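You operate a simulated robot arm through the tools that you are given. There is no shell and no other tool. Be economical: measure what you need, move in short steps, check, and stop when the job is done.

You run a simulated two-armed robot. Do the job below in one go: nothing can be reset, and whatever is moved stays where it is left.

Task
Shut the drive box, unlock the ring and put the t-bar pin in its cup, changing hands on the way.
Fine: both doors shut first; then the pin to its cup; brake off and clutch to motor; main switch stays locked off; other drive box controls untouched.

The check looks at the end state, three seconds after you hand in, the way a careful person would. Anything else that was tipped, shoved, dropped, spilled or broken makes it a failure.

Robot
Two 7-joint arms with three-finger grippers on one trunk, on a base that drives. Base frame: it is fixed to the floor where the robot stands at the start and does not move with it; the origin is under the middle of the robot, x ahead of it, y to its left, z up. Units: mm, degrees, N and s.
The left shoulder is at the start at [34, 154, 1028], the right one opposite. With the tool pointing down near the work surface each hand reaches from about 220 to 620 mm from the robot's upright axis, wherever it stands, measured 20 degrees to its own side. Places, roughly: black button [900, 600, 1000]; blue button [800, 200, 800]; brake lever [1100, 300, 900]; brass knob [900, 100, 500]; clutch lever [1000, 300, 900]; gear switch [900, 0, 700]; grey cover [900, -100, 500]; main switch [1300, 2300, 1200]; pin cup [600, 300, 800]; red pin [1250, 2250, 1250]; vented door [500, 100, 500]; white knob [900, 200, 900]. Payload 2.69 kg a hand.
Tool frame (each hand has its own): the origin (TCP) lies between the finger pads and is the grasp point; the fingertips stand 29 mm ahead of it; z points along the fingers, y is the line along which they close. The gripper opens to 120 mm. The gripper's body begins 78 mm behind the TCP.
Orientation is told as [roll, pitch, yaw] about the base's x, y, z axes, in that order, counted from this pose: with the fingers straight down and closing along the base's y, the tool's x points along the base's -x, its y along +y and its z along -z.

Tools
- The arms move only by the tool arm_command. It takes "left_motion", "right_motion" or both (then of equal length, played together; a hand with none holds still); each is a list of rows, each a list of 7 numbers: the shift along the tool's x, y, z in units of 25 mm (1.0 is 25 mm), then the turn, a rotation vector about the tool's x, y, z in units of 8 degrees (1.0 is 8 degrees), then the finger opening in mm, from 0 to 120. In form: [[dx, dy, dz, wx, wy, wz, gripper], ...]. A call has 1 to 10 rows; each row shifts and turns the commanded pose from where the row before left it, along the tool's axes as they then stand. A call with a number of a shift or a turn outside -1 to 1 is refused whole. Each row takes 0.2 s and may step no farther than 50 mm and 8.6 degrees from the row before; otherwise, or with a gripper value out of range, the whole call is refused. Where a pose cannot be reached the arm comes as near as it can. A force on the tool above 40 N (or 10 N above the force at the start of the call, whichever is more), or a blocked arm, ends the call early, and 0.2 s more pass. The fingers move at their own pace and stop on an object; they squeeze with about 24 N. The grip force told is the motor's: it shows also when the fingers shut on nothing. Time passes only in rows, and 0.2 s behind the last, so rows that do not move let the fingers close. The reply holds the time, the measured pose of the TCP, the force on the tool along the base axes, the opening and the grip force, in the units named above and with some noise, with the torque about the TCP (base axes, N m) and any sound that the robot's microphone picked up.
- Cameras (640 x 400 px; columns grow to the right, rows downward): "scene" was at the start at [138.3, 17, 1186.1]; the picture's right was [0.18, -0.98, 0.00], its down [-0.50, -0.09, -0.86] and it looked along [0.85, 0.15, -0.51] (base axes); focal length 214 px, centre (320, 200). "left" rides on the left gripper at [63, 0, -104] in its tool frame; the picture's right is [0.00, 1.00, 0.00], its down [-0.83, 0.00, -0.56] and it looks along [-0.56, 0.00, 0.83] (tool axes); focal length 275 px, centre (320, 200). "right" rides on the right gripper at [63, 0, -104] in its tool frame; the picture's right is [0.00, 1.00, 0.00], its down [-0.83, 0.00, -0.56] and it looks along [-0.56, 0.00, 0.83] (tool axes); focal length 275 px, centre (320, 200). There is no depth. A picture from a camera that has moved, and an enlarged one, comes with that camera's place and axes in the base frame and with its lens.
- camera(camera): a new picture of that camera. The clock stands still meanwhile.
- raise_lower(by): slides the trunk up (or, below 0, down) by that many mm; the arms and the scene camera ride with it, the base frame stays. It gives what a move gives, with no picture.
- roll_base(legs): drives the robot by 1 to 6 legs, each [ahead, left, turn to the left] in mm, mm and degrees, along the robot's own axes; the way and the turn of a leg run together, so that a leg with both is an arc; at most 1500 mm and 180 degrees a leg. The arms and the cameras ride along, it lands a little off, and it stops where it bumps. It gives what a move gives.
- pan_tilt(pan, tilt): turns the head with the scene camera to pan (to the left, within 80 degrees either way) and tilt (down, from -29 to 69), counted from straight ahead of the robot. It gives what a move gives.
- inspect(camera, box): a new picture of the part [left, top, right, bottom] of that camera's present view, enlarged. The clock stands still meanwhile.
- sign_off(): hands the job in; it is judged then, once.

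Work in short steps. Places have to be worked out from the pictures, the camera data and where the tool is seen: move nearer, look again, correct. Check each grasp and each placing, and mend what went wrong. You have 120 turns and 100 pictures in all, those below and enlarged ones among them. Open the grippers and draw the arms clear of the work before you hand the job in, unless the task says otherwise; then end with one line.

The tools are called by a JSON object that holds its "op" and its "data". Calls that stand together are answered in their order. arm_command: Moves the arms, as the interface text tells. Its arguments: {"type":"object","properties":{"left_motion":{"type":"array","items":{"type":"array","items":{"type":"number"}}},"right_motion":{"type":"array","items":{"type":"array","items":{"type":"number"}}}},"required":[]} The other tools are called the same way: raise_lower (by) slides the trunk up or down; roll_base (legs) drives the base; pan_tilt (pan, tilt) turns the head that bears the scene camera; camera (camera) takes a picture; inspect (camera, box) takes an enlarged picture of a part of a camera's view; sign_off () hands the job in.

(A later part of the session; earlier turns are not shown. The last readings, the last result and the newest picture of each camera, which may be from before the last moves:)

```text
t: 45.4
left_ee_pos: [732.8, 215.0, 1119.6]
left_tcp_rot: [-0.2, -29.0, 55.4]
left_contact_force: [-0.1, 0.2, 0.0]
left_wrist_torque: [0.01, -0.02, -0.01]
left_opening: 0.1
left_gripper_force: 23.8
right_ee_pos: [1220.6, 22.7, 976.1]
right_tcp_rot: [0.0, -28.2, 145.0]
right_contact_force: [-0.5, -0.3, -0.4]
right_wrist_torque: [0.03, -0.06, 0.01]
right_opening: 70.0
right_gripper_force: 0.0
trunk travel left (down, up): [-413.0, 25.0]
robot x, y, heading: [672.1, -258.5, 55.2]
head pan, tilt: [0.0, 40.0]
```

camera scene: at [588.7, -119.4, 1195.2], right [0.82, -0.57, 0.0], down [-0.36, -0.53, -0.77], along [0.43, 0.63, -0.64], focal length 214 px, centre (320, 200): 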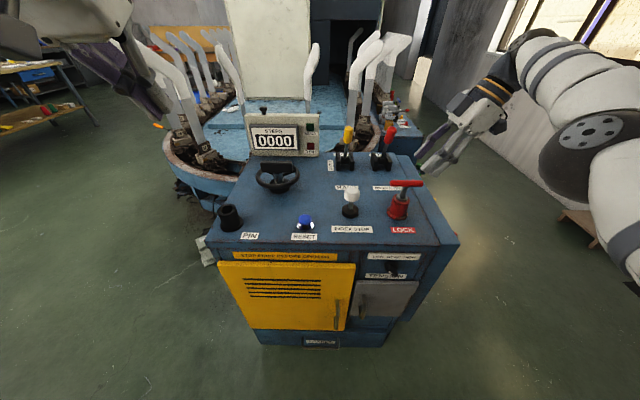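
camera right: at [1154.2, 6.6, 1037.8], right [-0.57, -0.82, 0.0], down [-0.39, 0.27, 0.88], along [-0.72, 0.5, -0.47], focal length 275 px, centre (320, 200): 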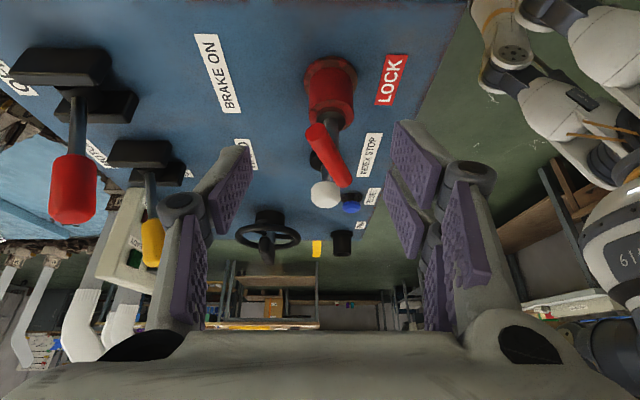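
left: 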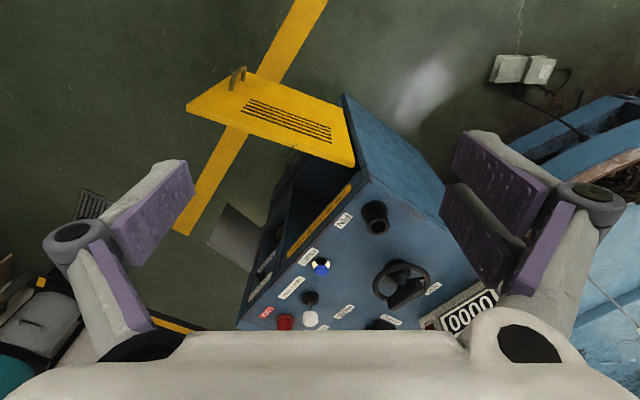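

Robot is now at (672,-259). I bring the right hand over to the pre-grasp and yaw it 22° to suit the bar.

{"op": "arm_command", "data": {"right_motion": [[-0.826, 0.126, 0.443, 0, 0, 0, 70], [-0.826, 0.126, 0.443, 0, 0, 0, 70], [-0.826, 0.126, 0.443, 0, 0, 0, 70], [-0.826, 0.126, 0.443, 0, 0, 0, 70], [-0.826, 0.126, 0.443, 0, 0, 0, 70], [-0.826, 0.126, 0.443, 0, 0, 0, 70], [-0.826, 0.126, 0.443, 0, 0, 0, 70], [0, 0, 0, -0.434, 0, -0.808, 70], [0, 0, 0, -0.434, 0, -0.808, 70], [0, 0, 0, -0.434, 0, -0.808, 70]]}}

{"op": "camera", "data": {"camera": "right"}}

{"op": "camera", "data": {"camera": "scene"}}

```text
t: 47.6
left_ee_pos: [732.2, 213.9, 1118.2]
left_tcp_rot: [-0.3, -29.0, 55.4]
left_contact_force: [0.2, -0.1, 0.3]
left_wrist_torque: [-0.01, 0.02, -0.02]
left_opening: 0.0
left_gripper_force: 23.9
right_ee_pos: [1101.3, 91.6, 977.1]
right_tcp_rot: [0.1, -28.0, 167.2]
right_contact_force: [-0.3, 0.1, -0.2]
right_wrist_torque: [-0.02, -0.01, 0.01]
right_opening: 70.0
right_gripper_force: 0.1
right hand out of reach, approached as far as the arm can: row 1, 2, 3, 4, 5, 6, 7, 8, 9, 10
trunk travel left (down, up): [-413.0, 25.0]
robot x, y, heading: [676.3, -257.2, 55.1]
head pan, tilt: [0.0, 40.0]
```

```text
66 pictures are left
camera right: at [1203.7, 67.7, 1039.2], right [-0.22, -0.98, 0.0], down [-0.46, 0.1, 0.88], along [-0.86, 0.19, -0.47], focal length 275 px, centre (320, 200)
```

right: 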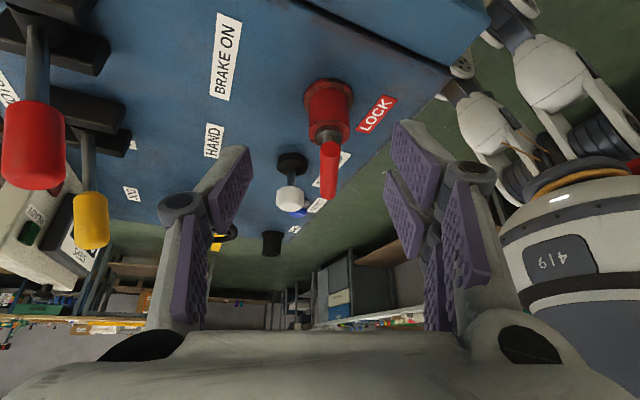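

```text
65 pictures are left
camera scene: at [739.8, -162.6, 1195.2], right [0.82, -0.57, 0.0], down [-0.36, -0.53, -0.77], along [0.43, 0.63, -0.64], focal length 214 px, centre (320, 200)
```

scene: 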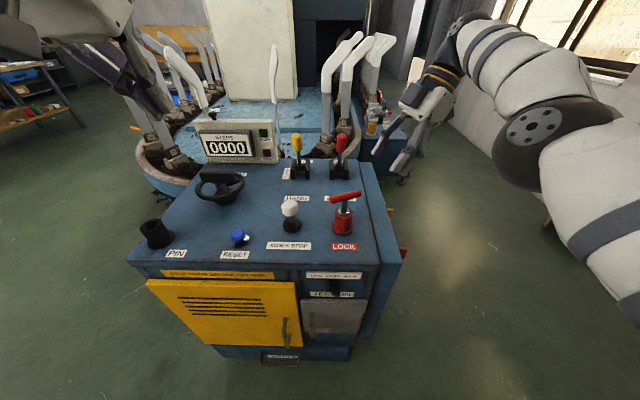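

The reach limit is the wrist being far out; a forward-leaning tool (wrist nearer to me) will be much easier. I remove the sideways tilt, draw back, and lean the tool 30° forward instead, keeping the jaw line square to the bar.

{"op": "arm_command", "data": {"right_motion": [[0, 0.73, 0, 0, 0.875, 0, 70], [0, 0.73, 0, 0, 0.875, 0, 70], [0, 0.73, 0, 0, 0.875, 0, 70], [0, 0.73, 0, 0, 0.875, 0, 70], [0, 0, 0, 0.94, 0, 0, 70], [0, 0, 0, 0.94, 0, 0, 70], [0, 0, 0, 0.94, 0, 0, 70], [0, 0, 0, 0.94, 0, 0, 70]]}}

{"op": "camera", "data": {"camera": "right"}}

{"op": "inspect", "data": {"camera": "scene", "box": [280, 80, 480, 260]}}

```text
t: 49.4
left_ee_pos: [733.6, 214.4, 1119.2]
left_tcp_rot: [-0.2, -28.9, 55.3]
left_contact_force: [0.2, 0.7, -0.1]
left_wrist_torque: [0.01, 0.04, -0.04]
left_opening: 0.0
left_gripper_force: 24.1
right_ee_pos: [1191.2, 180.1, 1037.0]
right_tcp_rot: [-29.9, 0.0, 167.0]
right_contact_force: [-0.3, 0.9, -0.2]
right_wrist_torque: [0.0, -0.02, -0.08]
right_opening: 70.1
right_gripper_force: 0.1
right hand out of reach, approached as far as the arm can: row 1, 2, 3, 4, 5, 6, 7, 8
trunk travel left (down, up): [-413.0, 25.0]
robot x, y, heading: [672.8, -261.4, 55.3]
head pan, tilt: [0.0, 40.0]
```

```text
64 pictures are left
camera right: at [1240.0, 117.4, 1127.8], right [-0.19, -0.85, -0.5], down [-0.87, -0.09, 0.48], along [-0.45, 0.53, -0.72], focal length 275 px, centre (320, 200)
```

right: 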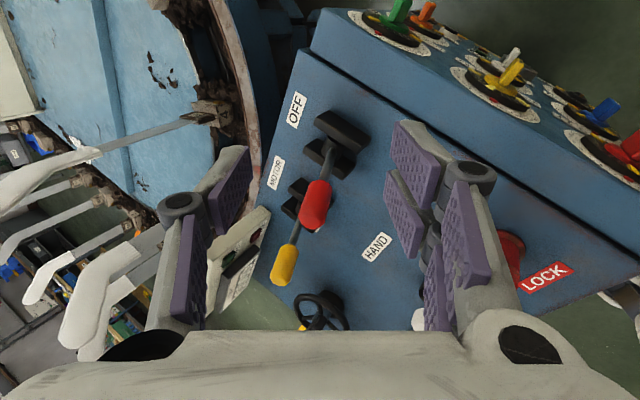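

```text
2.22 times, centred on (380, 170) of scene
camera zoom: at [740.0, -162.5, 1195.2], right [0.82, -0.57, 0.0], down [-0.36, -0.53, -0.77], along [0.43, 0.63, -0.64], focal length 477 px, centre (187, 267)
```

zoom: 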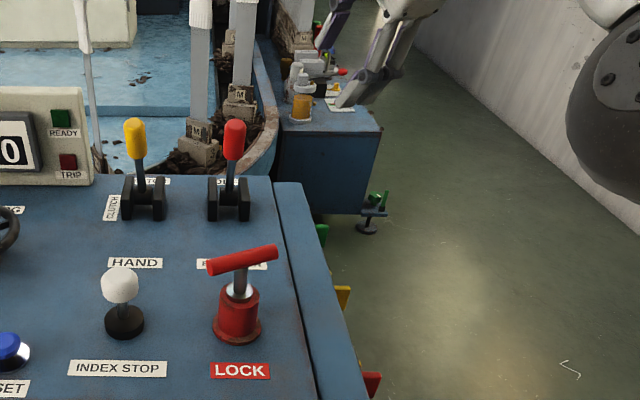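

That orientation is infeasible for the right wrist (the hand drifted out; nothing was touched). It did show the far labels: OFF and MOTOR. New plan: natural hand yaw, and turn the loose T-bar to lie fore-aft instead. First I bring the right hand back to its natural orientation.

{"op": "arm_command", "data": {"right_motion": [[0, 0, -0.5, -0.94, 0, 0, 70], [0, 0, -0.5, -0.94, 0, 0, 70], [0, 0, -0.5, -0.94, 0, 0, 70], [0, 0, -0.5, -0.94, 0, 0, 70], [0, 0, 0, 0, 0, 1, 0], [0, 0, 0, 0, 0, 1, 0], [0, 0, 0, 0, 0, 1, 0], [0, 0, 0, 0, 0, 1, 0], [0, 0, 0, 0, 0, 1, 0], [0, 0, 0, 0, 0, 1, 0]]}}

{"op": "arm_command", "data": {"right_motion": [[0, 0, 0, 0, 0, 1, 0], [0, 0, 0, 0, 0, 1, 0], [0, 0, 0, 0, 0, 1, 0], [0, 0, 0, 0, 0, 1, 0], [0, 0, 0, 0, 0, 1, 0], [0, 0, 0, 0, 0, 1, 0], [0, 0, 0, 0, 0, 1, 0], [0, 0, 0, 0, 0, 1, 0]]}}

{"op": "camera", "data": {"camera": "scene"}}

```text
t: 51.6
left_ee_pos: [733.1, 213.9, 1119.0]
left_tcp_rot: [-0.1, -28.9, 55.5]
left_contact_force: [-0.4, 0.6, 0.5]
left_wrist_torque: [-0.02, 0.04, -0.02]
left_opening: 0.0
left_gripper_force: 23.8
right_ee_pos: [1128.3, 98.9, 1046.8]
right_tcp_rot: [-2.4, -2.8, 119.1]
right_contact_force: [0.1, 0.3, 0.4]
right_wrist_torque: [0.01, -0.02, -0.01]
right_opening: 0.0
right_gripper_force: 24.0
right hand out of reach, approached as far as the arm can: row 1, 2, 3, 4
trunk travel left (down, up): [-413.0, 25.0]
robot x, y, heading: [679.8, -261.6, 55.3]
head pan, tilt: [0.0, 40.0]
```

```text
t: 53.4
left_ee_pos: [733.4, 213.5, 1119.3]
left_tcp_rot: [-0.1, -28.8, 55.4]
left_contact_force: [-0.4, 0.4, 0.0]
left_wrist_torque: [0.01, 0.0, 0.0]
left_opening: 0.3
left_gripper_force: 23.9
right_ee_pos: [1129.1, 97.8, 1047.0]
right_tcp_rot: [1.5, -3.5, 54.9]
right_contact_force: [0.2, -1.3, -0.6]
right_wrist_torque: [-0.01, -0.02, -0.02]
right_opening: 0.0
right_gripper_force: 23.6
trunk travel left (down, up): [-413.0, 25.0]
robot x, y, heading: [676.8, -260.6, 55.6]
head pan, tilt: [0.0, 40.0]
```

```text
62 pictures are left
camera scene: at [739.8, -162.5, 1195.2], right [0.82, -0.57, 0.0], down [-0.36, -0.53, -0.77], along [0.43, 0.63, -0.64], focal length 214 px, centre (320, 200)
```

scene: 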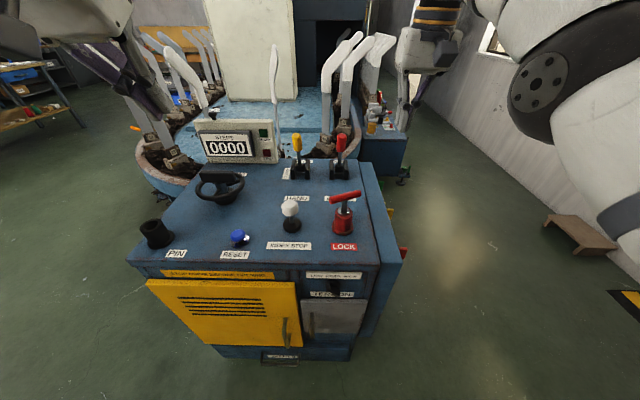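

Hand back to a clean pose. I move it above the near-right side of the bar's right end, fingers closed, to nudge the bar round.

{"op": "arm_command", "data": {"right_motion": [[0.81, 0.82, -0.05, 0, 0, 0, 0], [0.81, 0.82, -0.05, 0, 0, 0, 0], [0.81, 0.82, -0.05, 0, 0, 0, 0], [0.81, 0.82, -0.05, 0, 0, 0, 0], [0.06, 0, 1, 0, 0, 0, 0], [0.06, 0, 1, 0, 0, 0, 0], [0.06, 0, 1, 0, 0, 0, 0]]}}

{"op": "camera", "data": {"camera": "right"}}

```text
t: 55.0
left_ee_pos: [732.8, 213.6, 1119.5]
left_tcp_rot: [-0.2, -28.9, 55.4]
left_contact_force: [0.5, 0.8, 0.0]
left_wrist_torque: [0.03, -0.05, 0.0]
left_opening: 0.0
left_gripper_force: 24.4
right_ee_pos: [1042.1, 150.1, 1009.4]
right_tcp_rot: [1.4, -3.3, 55.0]
right_contact_force: [0.9, 0.9, -0.5]
right_wrist_torque: [0.0, -0.02, 0.0]
right_opening: 0.1
right_gripper_force: 24.8
right hand out of reach, approached as far as the arm can: row 1, 2, 3, 4, 5, 6, 7
trunk travel left (down, up): [-413.0, 25.0]
robot x, y, heading: [676.5, -257.2, 55.5]
head pan, tilt: [0.0, 40.0]
```

```text
61 pictures are left
camera right: at [1004.9, 93.0, 1109.0], right [-0.82, 0.57, 0.02], down [0.47, 0.65, 0.6], along [0.33, 0.51, -0.8], focal length 275 px, centre (320, 200)
```

right: 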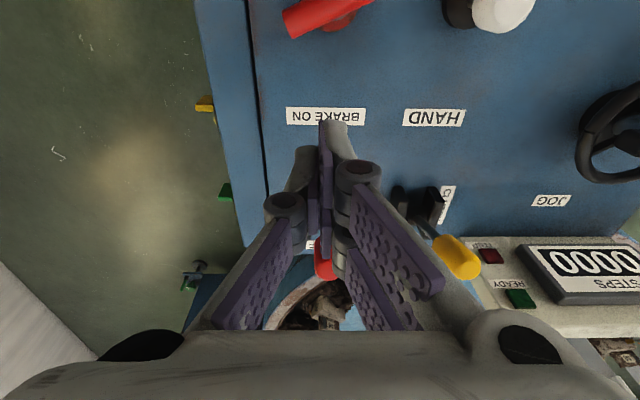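

The hand lags its command, apparently stuck against a joint limit from the odd wrist turns. I raise it well clear first and look.

{"op": "arm_command", "data": {"right_motion": [[0, 0, -1, 0, 0, 0, 0], [0, 0, -1, 0, 0, 0, 0], [0, 0, -1, 0, 0, 0, 0], [0, 0, -1, 0, 0, 0, 0], [0, 0, -1, 0, 0, 0, 0], [0, -0.5, -1, 0, 0, 0, 0], [0, -0.5, -1, 0, 0, 0, 0], [0, -0.5, -0.5, 0, 0, 0, 0]]}}

{"op": "camera", "data": {"camera": "scene"}}

```text
t: 56.8
left_ee_pos: [732.5, 215.1, 1118.5]
left_tcp_rot: [-0.2, -28.9, 55.3]
left_contact_force: [0.6, -0.2, -0.3]
left_wrist_torque: [-0.03, -0.02, 0.0]
left_opening: 0.3
left_gripper_force: 24.0
right_ee_pos: [1056.5, 70.6, 1154.8]
right_tcp_rot: [1.5, -3.4, 55.1]
right_contact_force: [0.1, -0.4, -0.7]
right_wrist_torque: [0.0, 0.0, 0.01]
right_opening: 0.1
right_gripper_force: 24.1
right hand out of reach, approached as far as the arm can: row 1, 2, 3, 4, 5, 6, 7, 8
trunk travel left (down, up): [-413.0, 25.0]
robot x, y, heading: [672.6, -260.1, 55.2]
head pan, tilt: [0.0, 40.0]
```

```text
60 pictures are left
camera scene: at [739.7, -162.0, 1195.2], right [0.82, -0.57, 0.0], down [-0.36, -0.53, -0.77], along [0.43, 0.63, -0.64], focal length 214 px, centre (320, 200)
```

scene: 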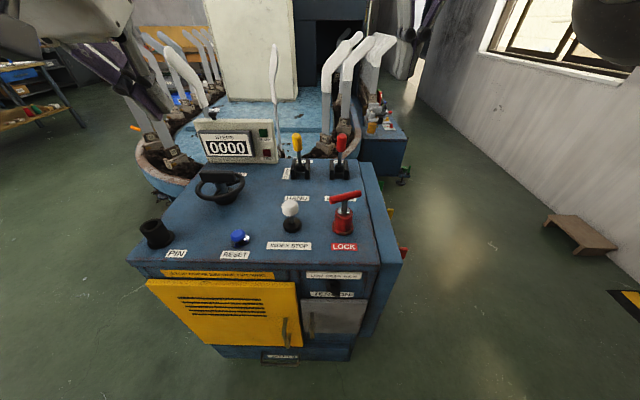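

I test whether the hand follows a retreat command.

{"op": "arm_command", "data": {"right_motion": [[1, 0, 0, 0, 0, 0, 0], [1, 0, 0, 0, 0, 0, 0], [1, 0, 0, 0, 0, 0, 0], [1, 0, 0, 0, 0, 0, 0]]}}

```text
t: 57.8
left_ee_pos: [732.7, 214.4, 1119.1]
left_tcp_rot: [-0.2, -28.9, 55.4]
left_contact_force: [-0.3, -0.3, -0.6]
left_wrist_torque: [0.01, 0.01, -0.01]
left_opening: 0.0
left_gripper_force: 23.9
right_ee_pos: [1001.4, -14.0, 1146.5]
right_tcp_rot: [1.5, -3.4, 55.0]
right_contact_force: [0.0, -0.1, -1.0]
right_wrist_torque: [0.03, 0.0, -0.02]
right_opening: 0.1
right_gripper_force: 24.0
trunk travel left (down, up): [-413.0, 25.0]
robot x, y, heading: [678.0, -258.1, 55.4]
head pan, tilt: [0.0, 40.0]
```

It follows normally now. I come down to 45 mm above nudge height beside the bar's right end.

{"op": "arm_command", "data": {"right_motion": [[-0.37, 0.205, 0.955, 0, 0, 0, 0], [-0.37, 0.205, 0.955, 0, 0, 0, 0], [-0.37, 0.205, 0.955, 0, 0, 0, 0], [-0.37, 0.205, 0.955, 0, 0, 0, 0], [-0.37, 0.205, 0.955, 0, 0, 0, 0], [-0.37, 0.205, 0.955, 0, 0, 0, 0], [-0.37, 0.205, 0.955, 0, 0, 0, 0], [-0.37, 0.205, 0.955, 0, 0, 0, 0]]}}

{"op": "camera", "data": {"camera": "right"}}

{"op": "inspect", "data": {"camera": "scene", "box": [280, 100, 480, 260]}}

```text
t: 59.6
left_ee_pos: [732.8, 215.3, 1118.3]
left_tcp_rot: [-0.2, -28.9, 55.4]
left_contact_force: [-0.7, -0.9, 0.2]
left_wrist_torque: [-0.01, -0.01, 0.02]
left_opening: 0.2
left_gripper_force: 24.0
right_ee_pos: [1011.0, 82.8, 962.4]
right_tcp_rot: [1.6, -3.4, 55.0]
right_contact_force: [-0.8, -0.1, 0.0]
right_wrist_torque: [-0.06, -0.02, -0.01]
right_opening: 0.1
right_gripper_force: 24.0
trunk travel left (down, up): [-413.0, 25.0]
robot x, y, heading: [671.4, -262.2, 55.4]
head pan, tilt: [0.0, 40.0]
```

```text
59 pictures are left
camera right: at [973.7, 25.3, 1062.5], right [-0.82, 0.57, 0.03], down [0.47, 0.65, 0.6], along [0.33, 0.51, -0.8], focal length 275 px, centre (320, 200)
```

right: 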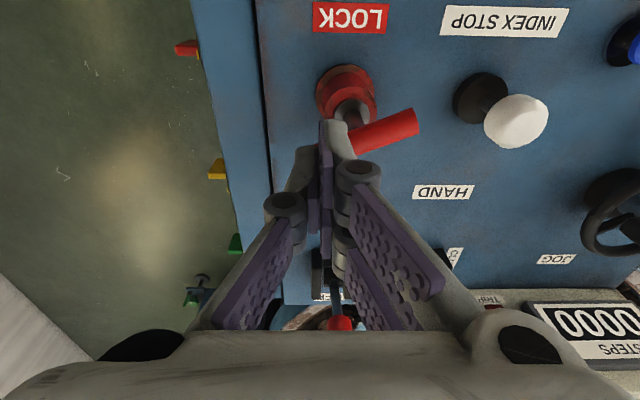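

```text
2.50 times, centred on (380, 180) of scene
camera zoom: at [739.9, -162.1, 1195.1], right [0.82, -0.57, 0.0], down [-0.36, -0.53, -0.77], along [0.43, 0.63, -0.64], focal length 536 px, centre (170, 250)
```

zoom: 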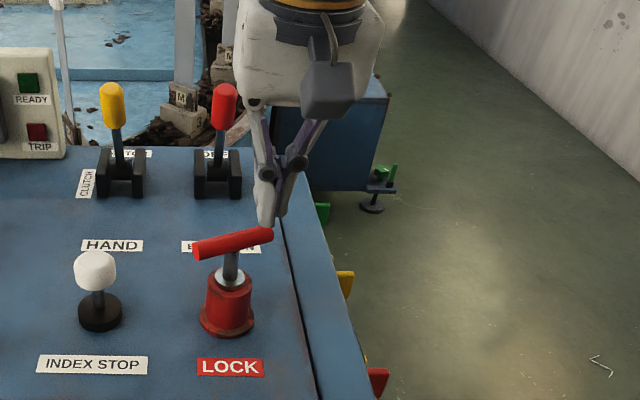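

Tip is on the near side of the bar's right end. I step back a little, descend, and push that end forward and left so that the bar ends fore-aft, then step aside.

{"op": "arm_command", "data": {"right_motion": [[0.35, -0.3, 0, 0, 0, 0, 0], [0.06, 0, 0.62, 0, 0, 0, 0], [0.06, 0, 0.62, 0, 0, 0, 0], [0.06, 0, 0.62, 0, 0, 0, 0], [-0.62, 0.116, 0, 0, 0, 0, 0], [-0.62, 0.116, 0, 0, 0, 0, 0], [-0.64, 0.54, 0, 0, 0, 0, 0], [0, -0.6, 0, 0, 0, 0, 0], [0, -1, 0, 0, 0, 0, 0]]}}

{"op": "inspect", "data": {"camera": "scene", "box": [280, 100, 480, 260]}}

{"op": "camera", "data": {"camera": "right"}}

```text
t: 61.6
left_ee_pos: [732.3, 213.6, 1119.2]
left_tcp_rot: [-0.1, -29.0, 55.4]
left_contact_force: [0.4, -1.4, -0.3]
left_wrist_torque: [0.0, -0.01, 0.0]
left_opening: 0.0
left_gripper_force: 24.2
right_ee_pos: [1055.1, 95.9, 919.8]
right_tcp_rot: [1.5, -3.3, 55.1]
right_contact_force: [0.4, 0.0, -0.3]
right_wrist_torque: [0.02, 0.04, -0.01]
right_opening: 0.1
right_gripper_force: 24.0
trunk travel left (down, up): [-413.0, 25.0]
robot x, y, heading: [674.2, -258.7, 55.2]
head pan, tilt: [0.0, 40.0]
```

```text
2.50 times, centred on (380, 180) of scene
camera zoom: at [740.0, -162.7, 1195.2], right [0.82, -0.57, 0.0], down [-0.36, -0.53, -0.77], along [0.43, 0.63, -0.64], focal length 536 px, centre (170, 250)
```

zoom: 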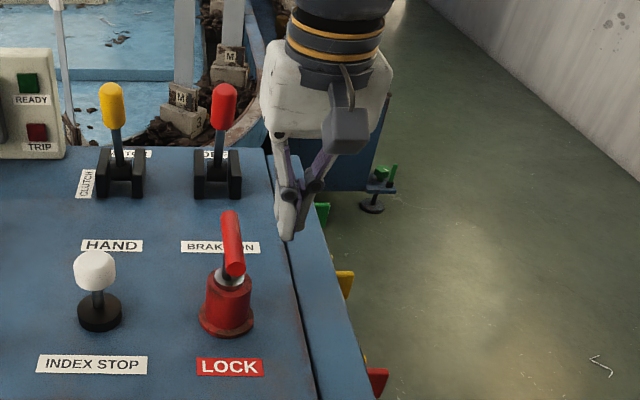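

```text
56 pictures are left
camera right: at [1016.5, 38.1, 1020.2], right [-0.82, 0.57, 0.03], down [0.46, 0.65, 0.6], along [0.33, 0.51, -0.8], focal length 275 px, centre (320, 200)
```

right: 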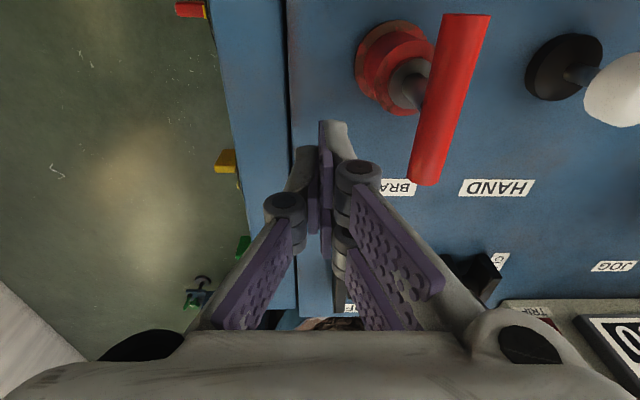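

The bar is now fore-aft: ends (973,77) and (1015,140), centre (994,109). I lift, open, lean the right hand's wrist out to the right by 24°, and go over the bar's far half.

{"op": "arm_command", "data": {"right_motion": [[0, 0, -1, 0, 0, 0, 0], [0, 0, -1, 0, 0, 0, 60], [-0.1, 0, 0, -1, 0, 0, 60], [0, 0, 0, -1, 0, 0, 60], [0, 0, 0, -1, 0, 0, 60], [0, 0.94, 0.42, 0, 0, 0, 60], [0, 0, 0, 0, 0, 0, 60]]}}

{"op": "camera", "data": {"camera": "right"}}

```text
t: 63.2
left_ee_pos: [733.4, 215.1, 1117.9]
left_tcp_rot: [-0.1, -29.0, 55.4]
left_contact_force: [-0.2, -0.2, 0.0]
left_wrist_torque: [0.02, 0.03, 0.0]
left_opening: 0.1
left_gripper_force: 24.1
right_ee_pos: [1036.4, 108.6, 968.5]
right_tcp_rot: [25.6, -3.4, 55.0]
right_contact_force: [0.3, -0.7, -0.6]
right_wrist_torque: [0.01, 0.05, 0.02]
right_opening: 59.9
right_gripper_force: 0.0
trunk travel left (down, up): [-413.0, 25.0]
robot x, y, heading: [673.8, -257.7, 55.7]
head pan, tilt: [0.0, 40.0]
```

```text
55 pictures are left
camera right: at [1032.7, 27.7, 1058.9], right [-0.76, 0.49, 0.43], down [0.65, 0.52, 0.55], along [0.05, 0.7, -0.71], focal length 275 px, centre (320, 200)
```

right: 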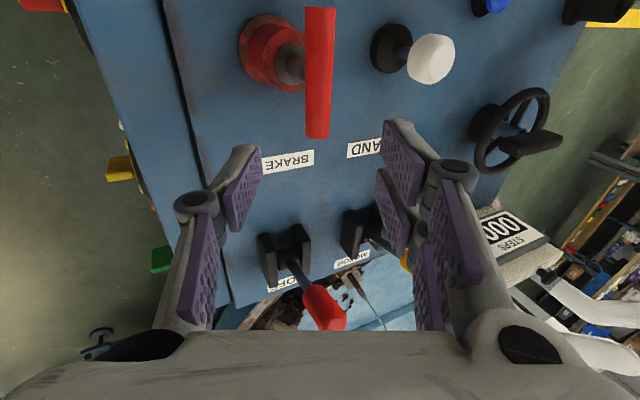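

The bar lies between the fingers. I descend 62 mm along the tool axis, look, then close.

{"op": "arm_command", "data": {"right_motion": [[0.05, 0.04, 0.83, 0, 0, 0, 60], [0.05, 0.04, 0.83, 0, 0, 0, 60], [0.05, 0.04, 0.83, 0, 0, 0, 60], [0, 0, 0, 0, 0, 0, 60]]}}

{"op": "camera", "data": {"camera": "right"}}

{"op": "inspect", "data": {"camera": "scene", "box": [300, 120, 460, 260]}}

```text
t: 64.2
left_ee_pos: [733.3, 214.5, 1119.0]
left_tcp_rot: [-0.2, -28.9, 55.5]
left_contact_force: [0.1, -0.3, -0.8]
left_wrist_torque: [0.04, 0.01, 0.03]
left_opening: 0.1
left_gripper_force: 23.9
right_ee_pos: [1010.8, 126.4, 915.3]
right_tcp_rot: [25.5, -3.4, 55.1]
right_contact_force: [-0.8, -0.4, -0.4]
right_wrist_torque: [0.02, 0.02, -0.02]
right_opening: 60.3
right_gripper_force: 0.0
trunk travel left (down, up): [-413.0, 25.0]
robot x, y, heading: [670.5, -258.6, 55.5]
head pan, tilt: [0.0, 40.0]
```

```text
54 pictures are left
camera right: at [1008.1, 44.9, 1004.5], right [-0.76, 0.49, 0.43], down [0.65, 0.52, 0.55], along [0.05, 0.7, -0.72], focal length 275 px, centre (320, 200)
```

right: 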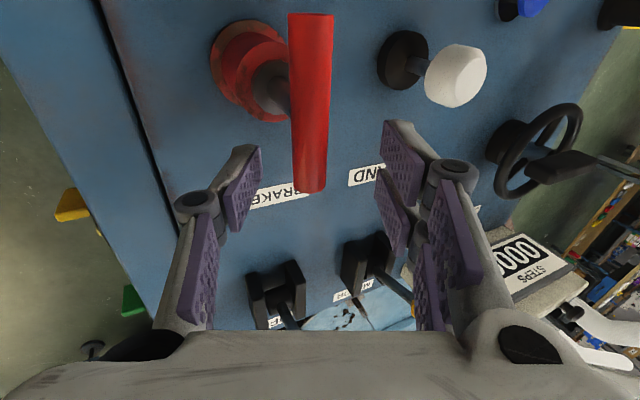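

```text
2.86 times, centred on (380, 190) of scene
camera zoom: at [739.7, -162.7, 1195.3], right [0.82, -0.57, 0.0], down [-0.36, -0.53, -0.77], along [0.43, 0.63, -0.64], focal length 613 px, centre (149, 229)
```

zoom: 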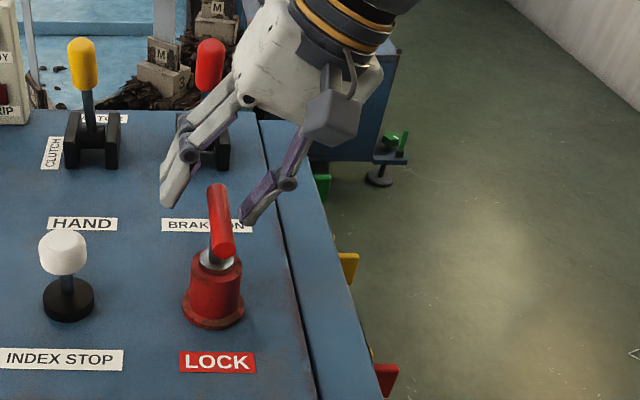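

Geometry agrees; I go 6 mm deeper and close on the bar.

{"op": "arm_command", "data": {"right_motion": [[0, -0.1, 0.25, 0, 0, 0, 60], [0, 0, 0, 0, 0, 0, 30], [0, 0, 0, 0, 0, 0, 0], [0, 0, 0, 0, 0, 0, 0], [0, 0, 0, 0, 0, 0, 0]]}}

{"op": "inspect", "data": {"camera": "scene", "box": [300, 120, 460, 260]}}

```text
t: 65.4
left_ee_pos: [731.8, 214.1, 1118.4]
left_tcp_rot: [-0.2, -29.0, 55.4]
left_contact_force: [-0.4, 0.2, 0.1]
left_wrist_torque: [0.01, 0.02, 0.03]
left_opening: 0.0
left_gripper_force: 24.1
right_ee_pos: [1011.0, 127.4, 907.8]
right_tcp_rot: [25.4, -3.4, 55.2]
right_contact_force: [0.0, 0.6, 0.3]
right_wrist_torque: [0.0, -0.02, 0.04]
right_opening: 15.6
right_gripper_force: 23.8
trunk travel left (down, up): [-413.0, 25.0]
robot x, y, heading: [675.0, -259.7, 55.5]
head pan, tilt: [0.0, 40.0]
```

```text
2.86 times, centred on (380, 190) of scene
camera zoom: at [739.8, -162.5, 1195.2], right [0.82, -0.57, 0.0], down [-0.36, -0.53, -0.77], along [0.43, 0.63, -0.64], focal length 613 px, centre (149, 229)
```

zoom: 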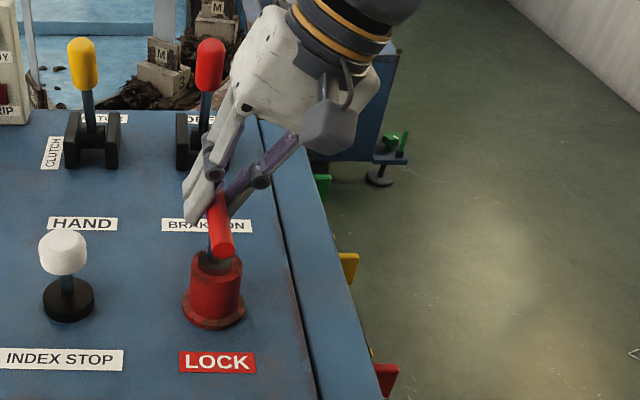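

Bar gripped (15.6 mm). I lift straight up gently.

{"op": "arm_command", "data": {"right_motion": [[-0.047, 0.344, -0.722, 0, 0, 0, 0], [-0.047, 0.344, -0.722, 0, 0, 0, 0], [-0.047, 0.344, -0.722, 0, 0, 0, 0]]}}

{"op": "inspect", "data": {"camera": "scene", "box": [300, 120, 460, 260]}}

```text
t: 66.2
left_ee_pos: [732.5, 213.7, 1119.7]
left_tcp_rot: [-0.3, -29.0, 55.4]
left_contact_force: [-0.1, 0.8, 0.4]
left_wrist_torque: [0.01, 0.04, -0.02]
left_opening: 0.0
left_gripper_force: 24.3
right_ee_pos: [1011.1, 127.9, 967.6]
right_tcp_rot: [25.4, -3.4, 55.1]
right_contact_force: [-0.1, 0.1, -0.8]
right_wrist_torque: [0.05, -0.04, 0.0]
right_opening: 15.7
right_gripper_force: 23.8
trunk travel left (down, up): [-413.0, 25.0]
robot x, y, heading: [676.1, -260.9, 55.2]
head pan, tilt: [0.0, 40.0]
```

```text
2.86 times, centred on (380, 190) of scene
camera zoom: at [739.6, -162.7, 1195.3], right [0.82, -0.57, 0.0], down [-0.36, -0.53, -0.77], along [0.43, 0.63, -0.64], focal length 613 px, centre (149, 229)
```

zoom: 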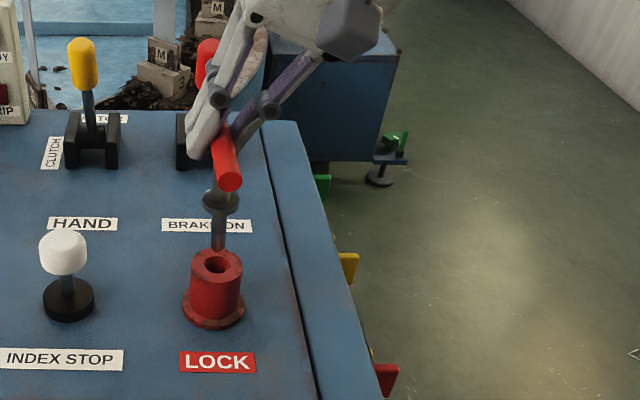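

The pin is out (a collar, then ≈43 mm of shaft below). I raise it and bring it towards the middle, while the left hand levels its pitch, leans its wrist 40° left and opens.

{"op": "arm_command", "data": {"right_motion": [[0.292, 0.784, -0.158, 0, 0, 0, 0], [0.292, 0.784, -0.158, 0, 0, 0, 0], [0.292, 0.784, -0.158, 0, 0, 0, 0], [0.292, 0.784, -0.158, 0, 0, 0, 0], [0.292, 0.784, -0.158, 0, 0, 0, 0], [0, 0, 0, 0, 0, 0, 0], [0, 0, 0, 0, 0, 0, 0], [0, 0, 0, 0, 0, 0, 0], [0, 0, 0, 0, 0, 0, 0]], "left_motion": [[0, 0, 0, 0, 0.9, 0, 60], [0, 0, 0, 0, 0.9, 0, 60], [0, 0, 0, 0, 0.9, 0, 60], [0, 0, 0, 0, 0.9, 0, 60], [0, 0, 0, 1, 0, 0, 60], [0, 0, 0, 1, 0, 0, 60], [0, 0, 0, 1, 0, 0, 60], [0, 0, 0, 1, 0, 0, 60], [0, 0, 0, 1, 0, 0, 60]]}}

{"op": "camera", "data": {"camera": "scene"}}

{"op": "camera", "data": {"camera": "left"}}

```text
t: 68.2
left_ee_pos: [732.1, 215.8, 1118.1]
left_tcp_rot: [-40.4, -0.3, 55.3]
left_contact_force: [-0.3, 1.1, 0.5]
left_wrist_torque: [-0.02, -0.02, 0.01]
left_opening: 60.0
left_gripper_force: 0.1
right_ee_pos: [923.2, 140.6, 1025.8]
right_tcp_rot: [25.4, -3.4, 55.1]
right_contact_force: [-0.5, 0.2, -1.2]
right_wrist_torque: [0.05, -0.01, -0.02]
right_opening: 15.6
right_gripper_force: 23.4
trunk travel left (down, up): [-413.0, 25.0]
robot x, y, heading: [674.9, -259.6, 55.5]
head pan, tilt: [0.0, 40.0]
```

```text
50 pictures are left
camera scene: at [739.5, -162.2, 1195.2], right [0.82, -0.57, 0.0], down [-0.36, -0.53, -0.77], along [0.43, 0.63, -0.64], focal length 214 px, centre (320, 200)
```

scene: 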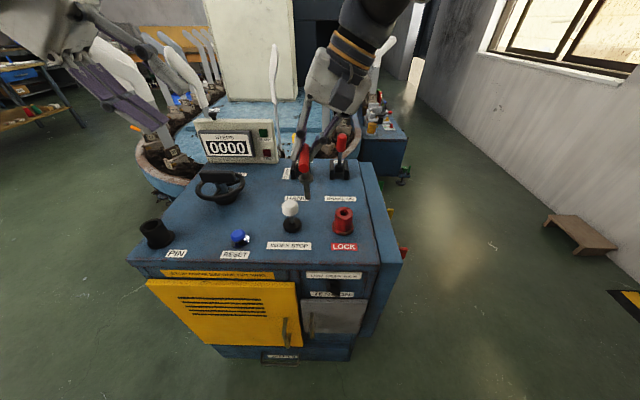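

```text
49 pictures are left
camera left: at [639.8, 200.4, 1197.2], right [-0.62, 0.44, -0.65], down [0.18, 0.89, 0.43], along [0.76, 0.15, -0.63], focal length 275 px, centre (320, 200)
```

left: 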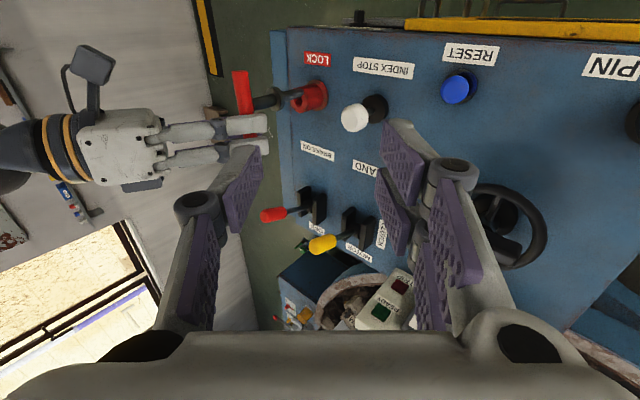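

The predicted and seen bar end agree within 2 px. I bring the left hand in to 88 mm short of the near half.

{"op": "arm_command", "data": {"left_motion": [[0.02, -0.83, 1, 0, 0, 0, 60], [0.02, -0.83, 1, 0, 0, 0, 60], [0.02, -0.83, 1, 0, 0, 0, 60], [0.02, -0.83, 1, 0, 0, 0, 60], [0, 0, 0, 0, 0, 0, 60]]}}

{"op": "camera", "data": {"camera": "left"}}

{"op": "inspect", "data": {"camera": "scene", "box": [200, 60, 420, 240]}}

```text
t: 69.4
left_ee_pos: [838.4, 139.1, 1096.7]
left_tcp_rot: [-40.3, -0.1, 55.3]
left_contact_force: [-0.3, -0.2, -0.4]
left_wrist_torque: [0.0, -0.02, -0.01]
left_opening: 59.8
left_gripper_force: 0.0
right_ee_pos: [923.2, 140.0, 1025.5]
right_tcp_rot: [25.6, -3.4, 55.1]
right_contact_force: [-0.1, 0.8, -1.4]
right_wrist_torque: [0.01, -0.03, 0.0]
right_opening: 15.6
right_gripper_force: 23.8
trunk travel left (down, up): [-413.0, 25.0]
robot x, y, heading: [675.6, -261.4, 55.6]
head pan, tilt: [0.0, 40.0]
```

```text
48 pictures are left
camera left: at [745.9, 124.0, 1175.5], right [-0.62, 0.44, -0.64], down [0.18, 0.88, 0.43], along [0.76, 0.15, -0.63], focal length 275 px, centre (320, 200)
```

left: 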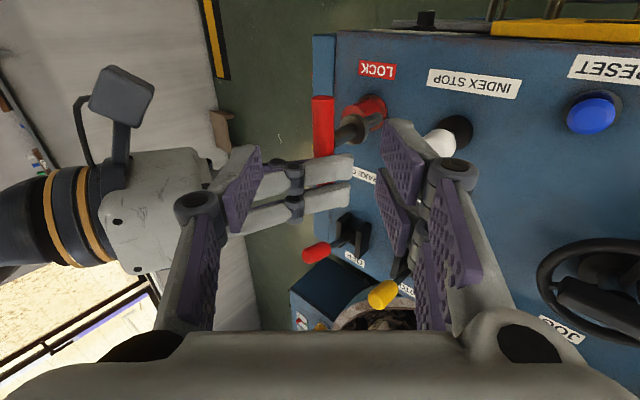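

```text
2.22 times, centred on (310, 150) of scene
camera zoom: at [739.5, -162.4, 1195.2], right [0.82, -0.57, 0.0], down [-0.36, -0.53, -0.77], along [0.43, 0.63, -0.64], focal length 477 px, centre (342, 311)
```

zoom: 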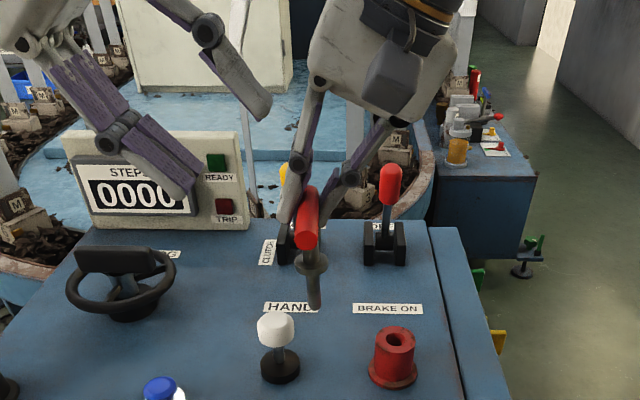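

Lined up. I advance the left hand 90 mm along its axis with 46 mm opening, then look before closing.

{"op": "arm_command", "data": {"left_motion": [[0, 0.03, 0.9, 0, 0, 0, 46], [0, 0.03, 0.9, 0, 0, 0, 46], [0, 0.03, 0.9, 0, 0, 0, 46], [0, 0.03, 0.9, 0, 0, 0, 46], [0, 0, 0, 0, 0, 0, 46]]}}

{"op": "camera", "data": {"camera": "left"}}

{"op": "inspect", "data": {"camera": "scene", "box": [240, 60, 400, 220]}}

```text
t: 70.6
left_ee_pos: [882.1, 107.1, 1024.1]
left_tcp_rot: [-40.1, -0.2, 55.3]
left_contact_force: [-0.4, -0.4, -0.5]
left_wrist_torque: [0.0, -0.01, 0.0]
left_opening: 46.1
left_gripper_force: 0.1
right_ee_pos: [922.9, 140.0, 1025.9]
right_tcp_rot: [25.5, -3.4, 55.1]
right_contact_force: [0.2, -0.6, -0.4]
right_wrist_torque: [0.02, -0.02, 0.02]
right_opening: 15.4
right_gripper_force: 24.5
trunk travel left (down, up): [-413.0, 25.0]
robot x, y, heading: [675.7, -258.9, 55.1]
head pan, tilt: [0.0, 40.0]
```

```text
46 pictures are left
camera left: at [789.3, 92.9, 1103.5], right [-0.62, 0.44, -0.64], down [0.18, 0.88, 0.43], along [0.76, 0.15, -0.63], focal length 275 px, centre (320, 200)
```

left: 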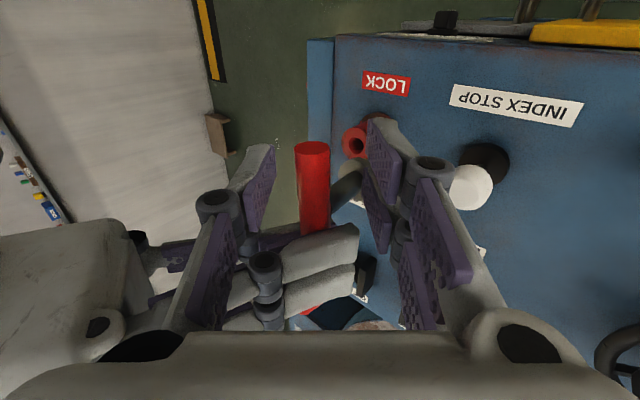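

```text
2.50 times, centred on (320, 140) of scene
camera zoom: at [739.6, -162.6, 1195.3], right [0.82, -0.57, 0.0], down [-0.36, -0.53, -0.77], along [0.43, 0.63, -0.64], focal length 536 px, centre (320, 350)
```

zoom: 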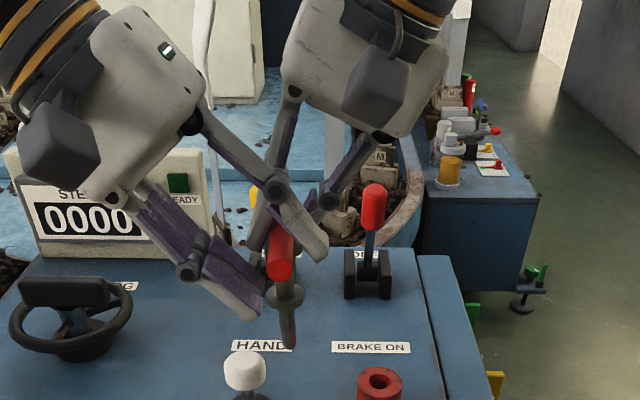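

The bar's near half is between the left fingers and clear of the right ones; I close the left hand.

{"op": "arm_command", "data": {"left_motion": [[0, 0, 0, 0, 0, 0, 25], [0, 0, 0, 0, 0, 0, 0], [0, 0, 0, 0, 0, 0, 0], [0, 0, 0, 0, 0, 0, 0]]}}

{"op": "camera", "data": {"camera": "left"}}

```text
t: 71.6
left_ee_pos: [882.0, 107.7, 1024.6]
left_tcp_rot: [-40.2, -0.2, 55.2]
left_contact_force: [-4.9, -5.0, 3.0]
left_wrist_torque: [-0.09, 0.11, 0.07]
left_opening: 16.4
left_gripper_force: 24.0
right_ee_pos: [922.9, 140.7, 1024.7]
right_tcp_rot: [25.4, -3.4, 55.0]
right_contact_force: [4.4, 4.8, -4.8]
right_wrist_torque: [0.23, -0.28, -0.16]
right_opening: 15.2
right_gripper_force: 24.3
trunk travel left (down, up): [-413.0, 25.0]
robot x, y, heading: [675.8, -261.3, 55.4]
head pan, tilt: [0.0, 40.0]
```

```text
44 pictures are left
camera left: at [789.4, 92.8, 1103.8], right [-0.62, 0.44, -0.64], down [0.18, 0.88, 0.43], along [0.76, 0.15, -0.63], focal length 275 px, centre (320, 200)
```

left: 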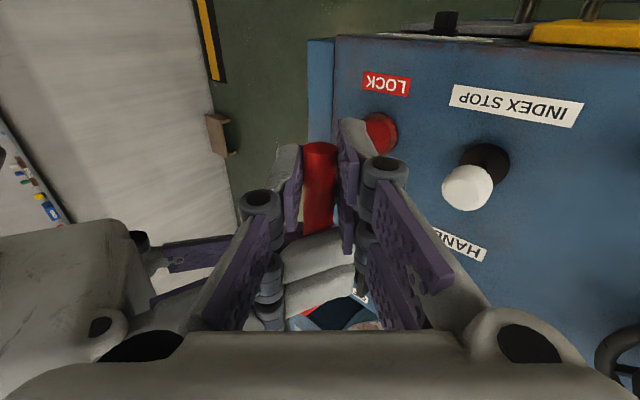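

The left hand holds it (16.4 mm). I open the right hand and withdraw it along its own axis.

{"op": "arm_command", "data": {"right_motion": [[0, 0, 0, 0, 0, 0, 40], [0, 0, 0, 0, 0, 0, 40], [0, 0, -0.8, 0, 0, 0, 40], [0, 0, -1, 0, 0, 0, 40], [0, 0, -1, 0, 0, 0, 40], [0, 0, -1, 0, 0, 0, 40], [0, -1, -0.5, 0, 0, 0, 40], [0, -1, -0.5, 0, 0, 0, 40]]}}

{"op": "camera", "data": {"camera": "left"}}

{"op": "camera", "data": {"camera": "scene"}}

```text
t: 73.4
left_ee_pos: [882.0, 107.7, 1024.4]
left_tcp_rot: [-40.1, -0.3, 55.4]
left_contact_force: [-0.4, -0.3, -2.2]
left_wrist_torque: [-0.02, 0.04, -0.01]
left_opening: 16.0
left_gripper_force: 23.4
right_ee_pos: [997.0, 80.6, 1111.2]
right_tcp_rot: [25.5, -3.4, 55.2]
right_contact_force: [0.0, -0.2, -0.6]
right_wrist_torque: [0.02, -0.01, 0.0]
right_opening: 40.1
right_gripper_force: 0.1
trunk travel left (down, up): [-413.0, 25.0]
robot x, y, heading: [675.2, -261.7, 55.6]
head pan, tilt: [0.0, 40.0]
```

```text
43 pictures are left
camera left: at [789.6, 92.8, 1103.7], right [-0.62, 0.44, -0.64], down [0.18, 0.88, 0.43], along [0.76, 0.15, -0.63], focal length 275 px, centre (320, 200)
```

left: 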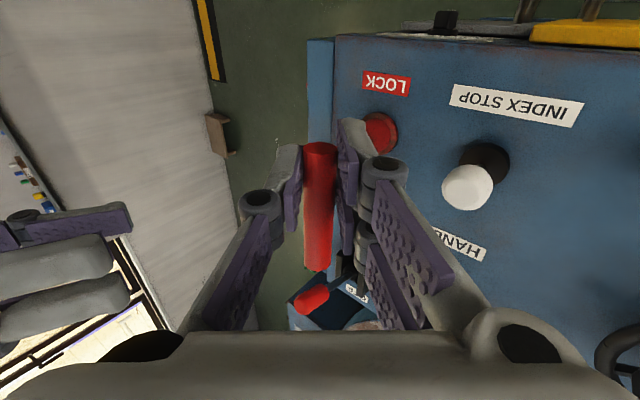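

```text
42 pictures are left
camera scene: at [739.9, -162.8, 1195.3], right [0.82, -0.57, 0.0], down [-0.36, -0.53, -0.77], along [0.43, 0.63, -0.64], focal length 214 px, centre (320, 200)
```

scene: 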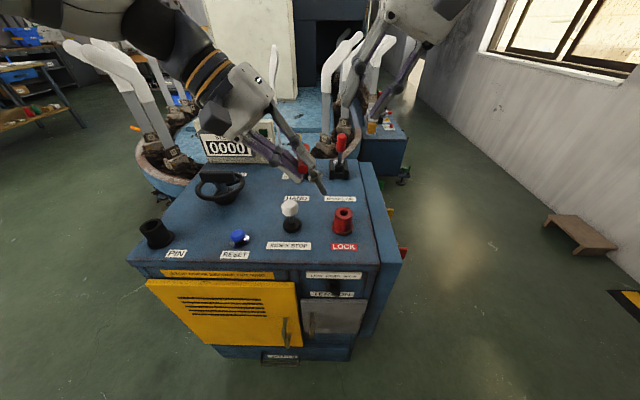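

Handed over. I check the pin's uprightness and measure the cup.

{"op": "inspect", "data": {"camera": "scene", "box": [230, 80, 390, 250]}}

{"op": "inspect", "data": {"camera": "scene", "box": [120, 200, 220, 270]}}

```text
2.35 times, centred on (310, 165) of scene
camera zoom: at [739.9, -162.8, 1195.3], right [0.82, -0.57, 0.0], down [-0.36, -0.53, -0.77], along [0.43, 0.63, -0.64], focal length 505 px, centre (344, 282)
```

zoom: 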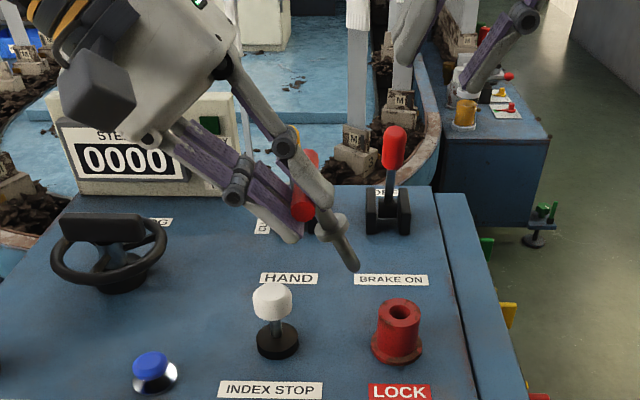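

```text
5.71 times, centred on (170, 235) of scene
camera zoom: at [739.9, -162.8, 1195.3], right [0.82, -0.57, 0.0], down [-0.36, -0.53, -0.77], along [0.43, 0.63, -0.64], focal length 1226 px, centre (1177, 0)
```

zoom: 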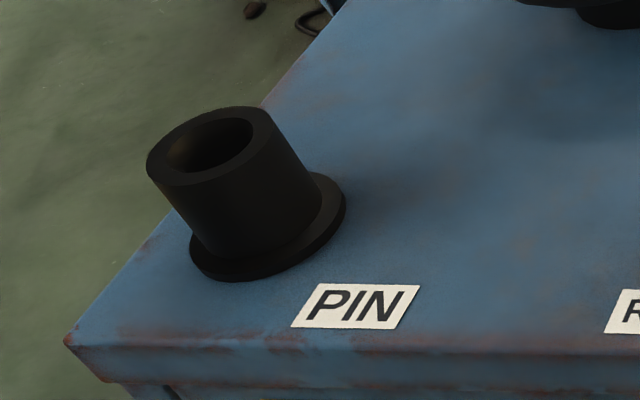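

In the left grip the pin leans ≈23° (tip to the right), so I roll the left hand back by that much and raise 30 mm, then recheck. Cup centre works out at about (618,308), rim z≈855.

{"op": "arm_command", "data": {"left_motion": [[0, 0, -0.5, 0, 0, 0, 0], [0, 0, -0.5, -0.725, 0, 0, 0], [0, 0, -0.5, -0.725, 0, 0, 0], [0, 0, 0, -0.725, 0, 0, 0], [0, 0, 0, -0.725, 0, 0, 0]], "right_motion": [[0, -1, -0.5, 0, 0, 0, 40], [0, -1, -0.5, 0, 0, 0, 40], [0, -1, 0, 0, 0, 0, 40], [0, 0, 0, 0, 0, 0, 40], [0, 0, 0, 0, 0, 0, 40]]}}

{"op": "inspect", "data": {"camera": "scene", "box": [230, 80, 390, 250]}}

{"op": "camera", "data": {"camera": "right"}}

```text
t: 74.6
left_ee_pos: [863.2, 120.7, 1054.7]
left_tcp_rot: [-16.8, -0.3, 55.3]
left_contact_force: [-0.5, 0.0, -1.7]
left_wrist_torque: [-0.02, 0.02, -0.01]
left_opening: 16.1
left_gripper_force: 24.3
right_ee_pos: [1062.9, 36.6, 1102.8]
right_tcp_rot: [25.5, -3.4, 55.0]
right_contact_force: [0.4, -0.2, -0.3]
right_wrist_torque: [-0.02, 0.03, -0.01]
right_opening: 39.8
right_gripper_force: 0.1
trunk travel left (down, up): [-413.0, 25.0]
robot x, y, heading: [677.1, -259.0, 55.3]
head pan, tilt: [0.0, 40.0]
```

```text
2.35 times, centred on (310, 165) of scene
camera zoom: at [740.2, -162.8, 1195.2], right [0.82, -0.57, 0.0], down [-0.36, -0.53, -0.77], along [0.43, 0.63, -0.64], focal length 505 px, centre (344, 282)
```

zoom: 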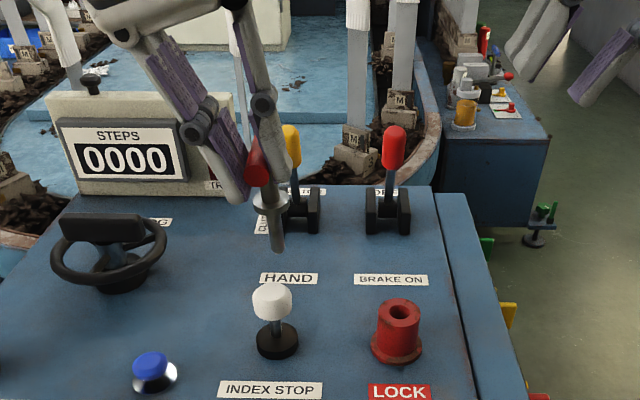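

```text
38 pictures are left
camera right: at [1060.4, -44.0, 1192.5], right [-0.76, 0.49, 0.43], down [0.65, 0.52, 0.55], along [0.05, 0.7, -0.72], focal length 275 px, centre (320, 200)
```

right: 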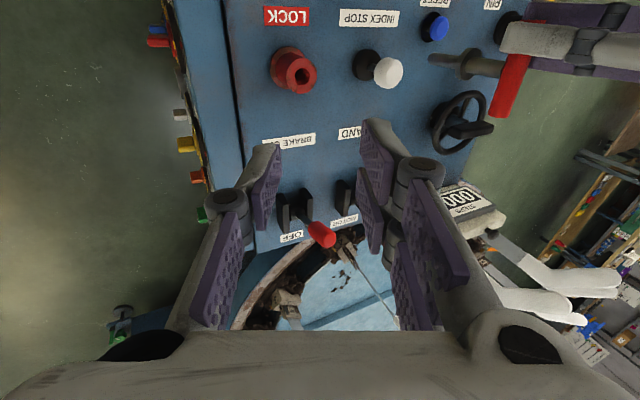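

Nearly vertical. I zoom in on the pin from the right camera to judge the remaining lean.

{"op": "inspect", "data": {"camera": "right", "box": [400, 10, 560, 130]}}

{"op": "inspect", "data": {"camera": "scene", "box": [270, 120, 330, 190]}}

```text
3.33 times, centred on (480, 70) of right
camera zoom: at [1060.4, -44.0, 1192.5], right [-0.76, 0.49, 0.43], down [0.65, 0.52, 0.55], along [0.05, 0.7, -0.72], focal length 918 px, centre (-213, 633)
```

zoom: 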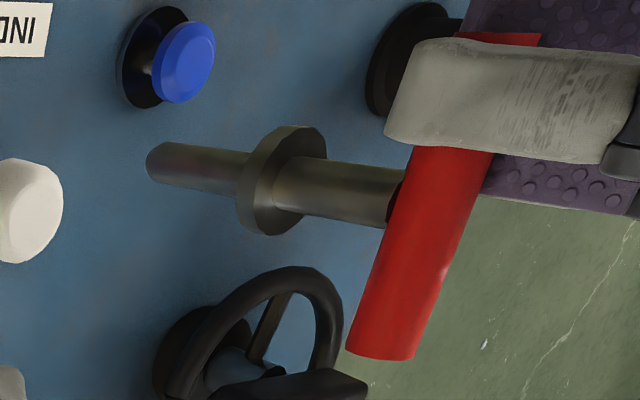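

```text
5.71 times, centred on (300, 155) of scene
camera zoom: at [740.2, -162.8, 1195.2], right [0.82, -0.57, 0.0], down [-0.36, -0.53, -0.77], along [0.43, 0.63, -0.64], focal length 1226 px, centre (434, 457)
```

zoom: 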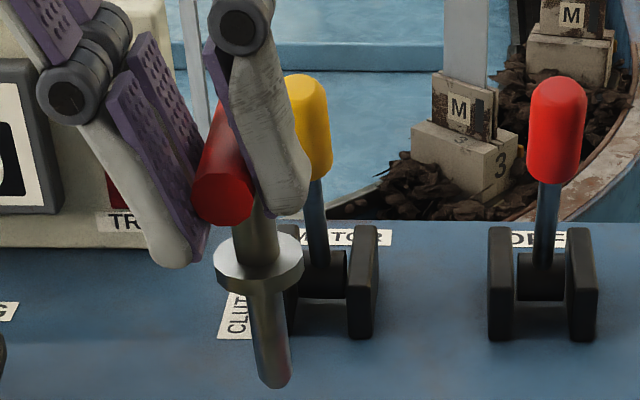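

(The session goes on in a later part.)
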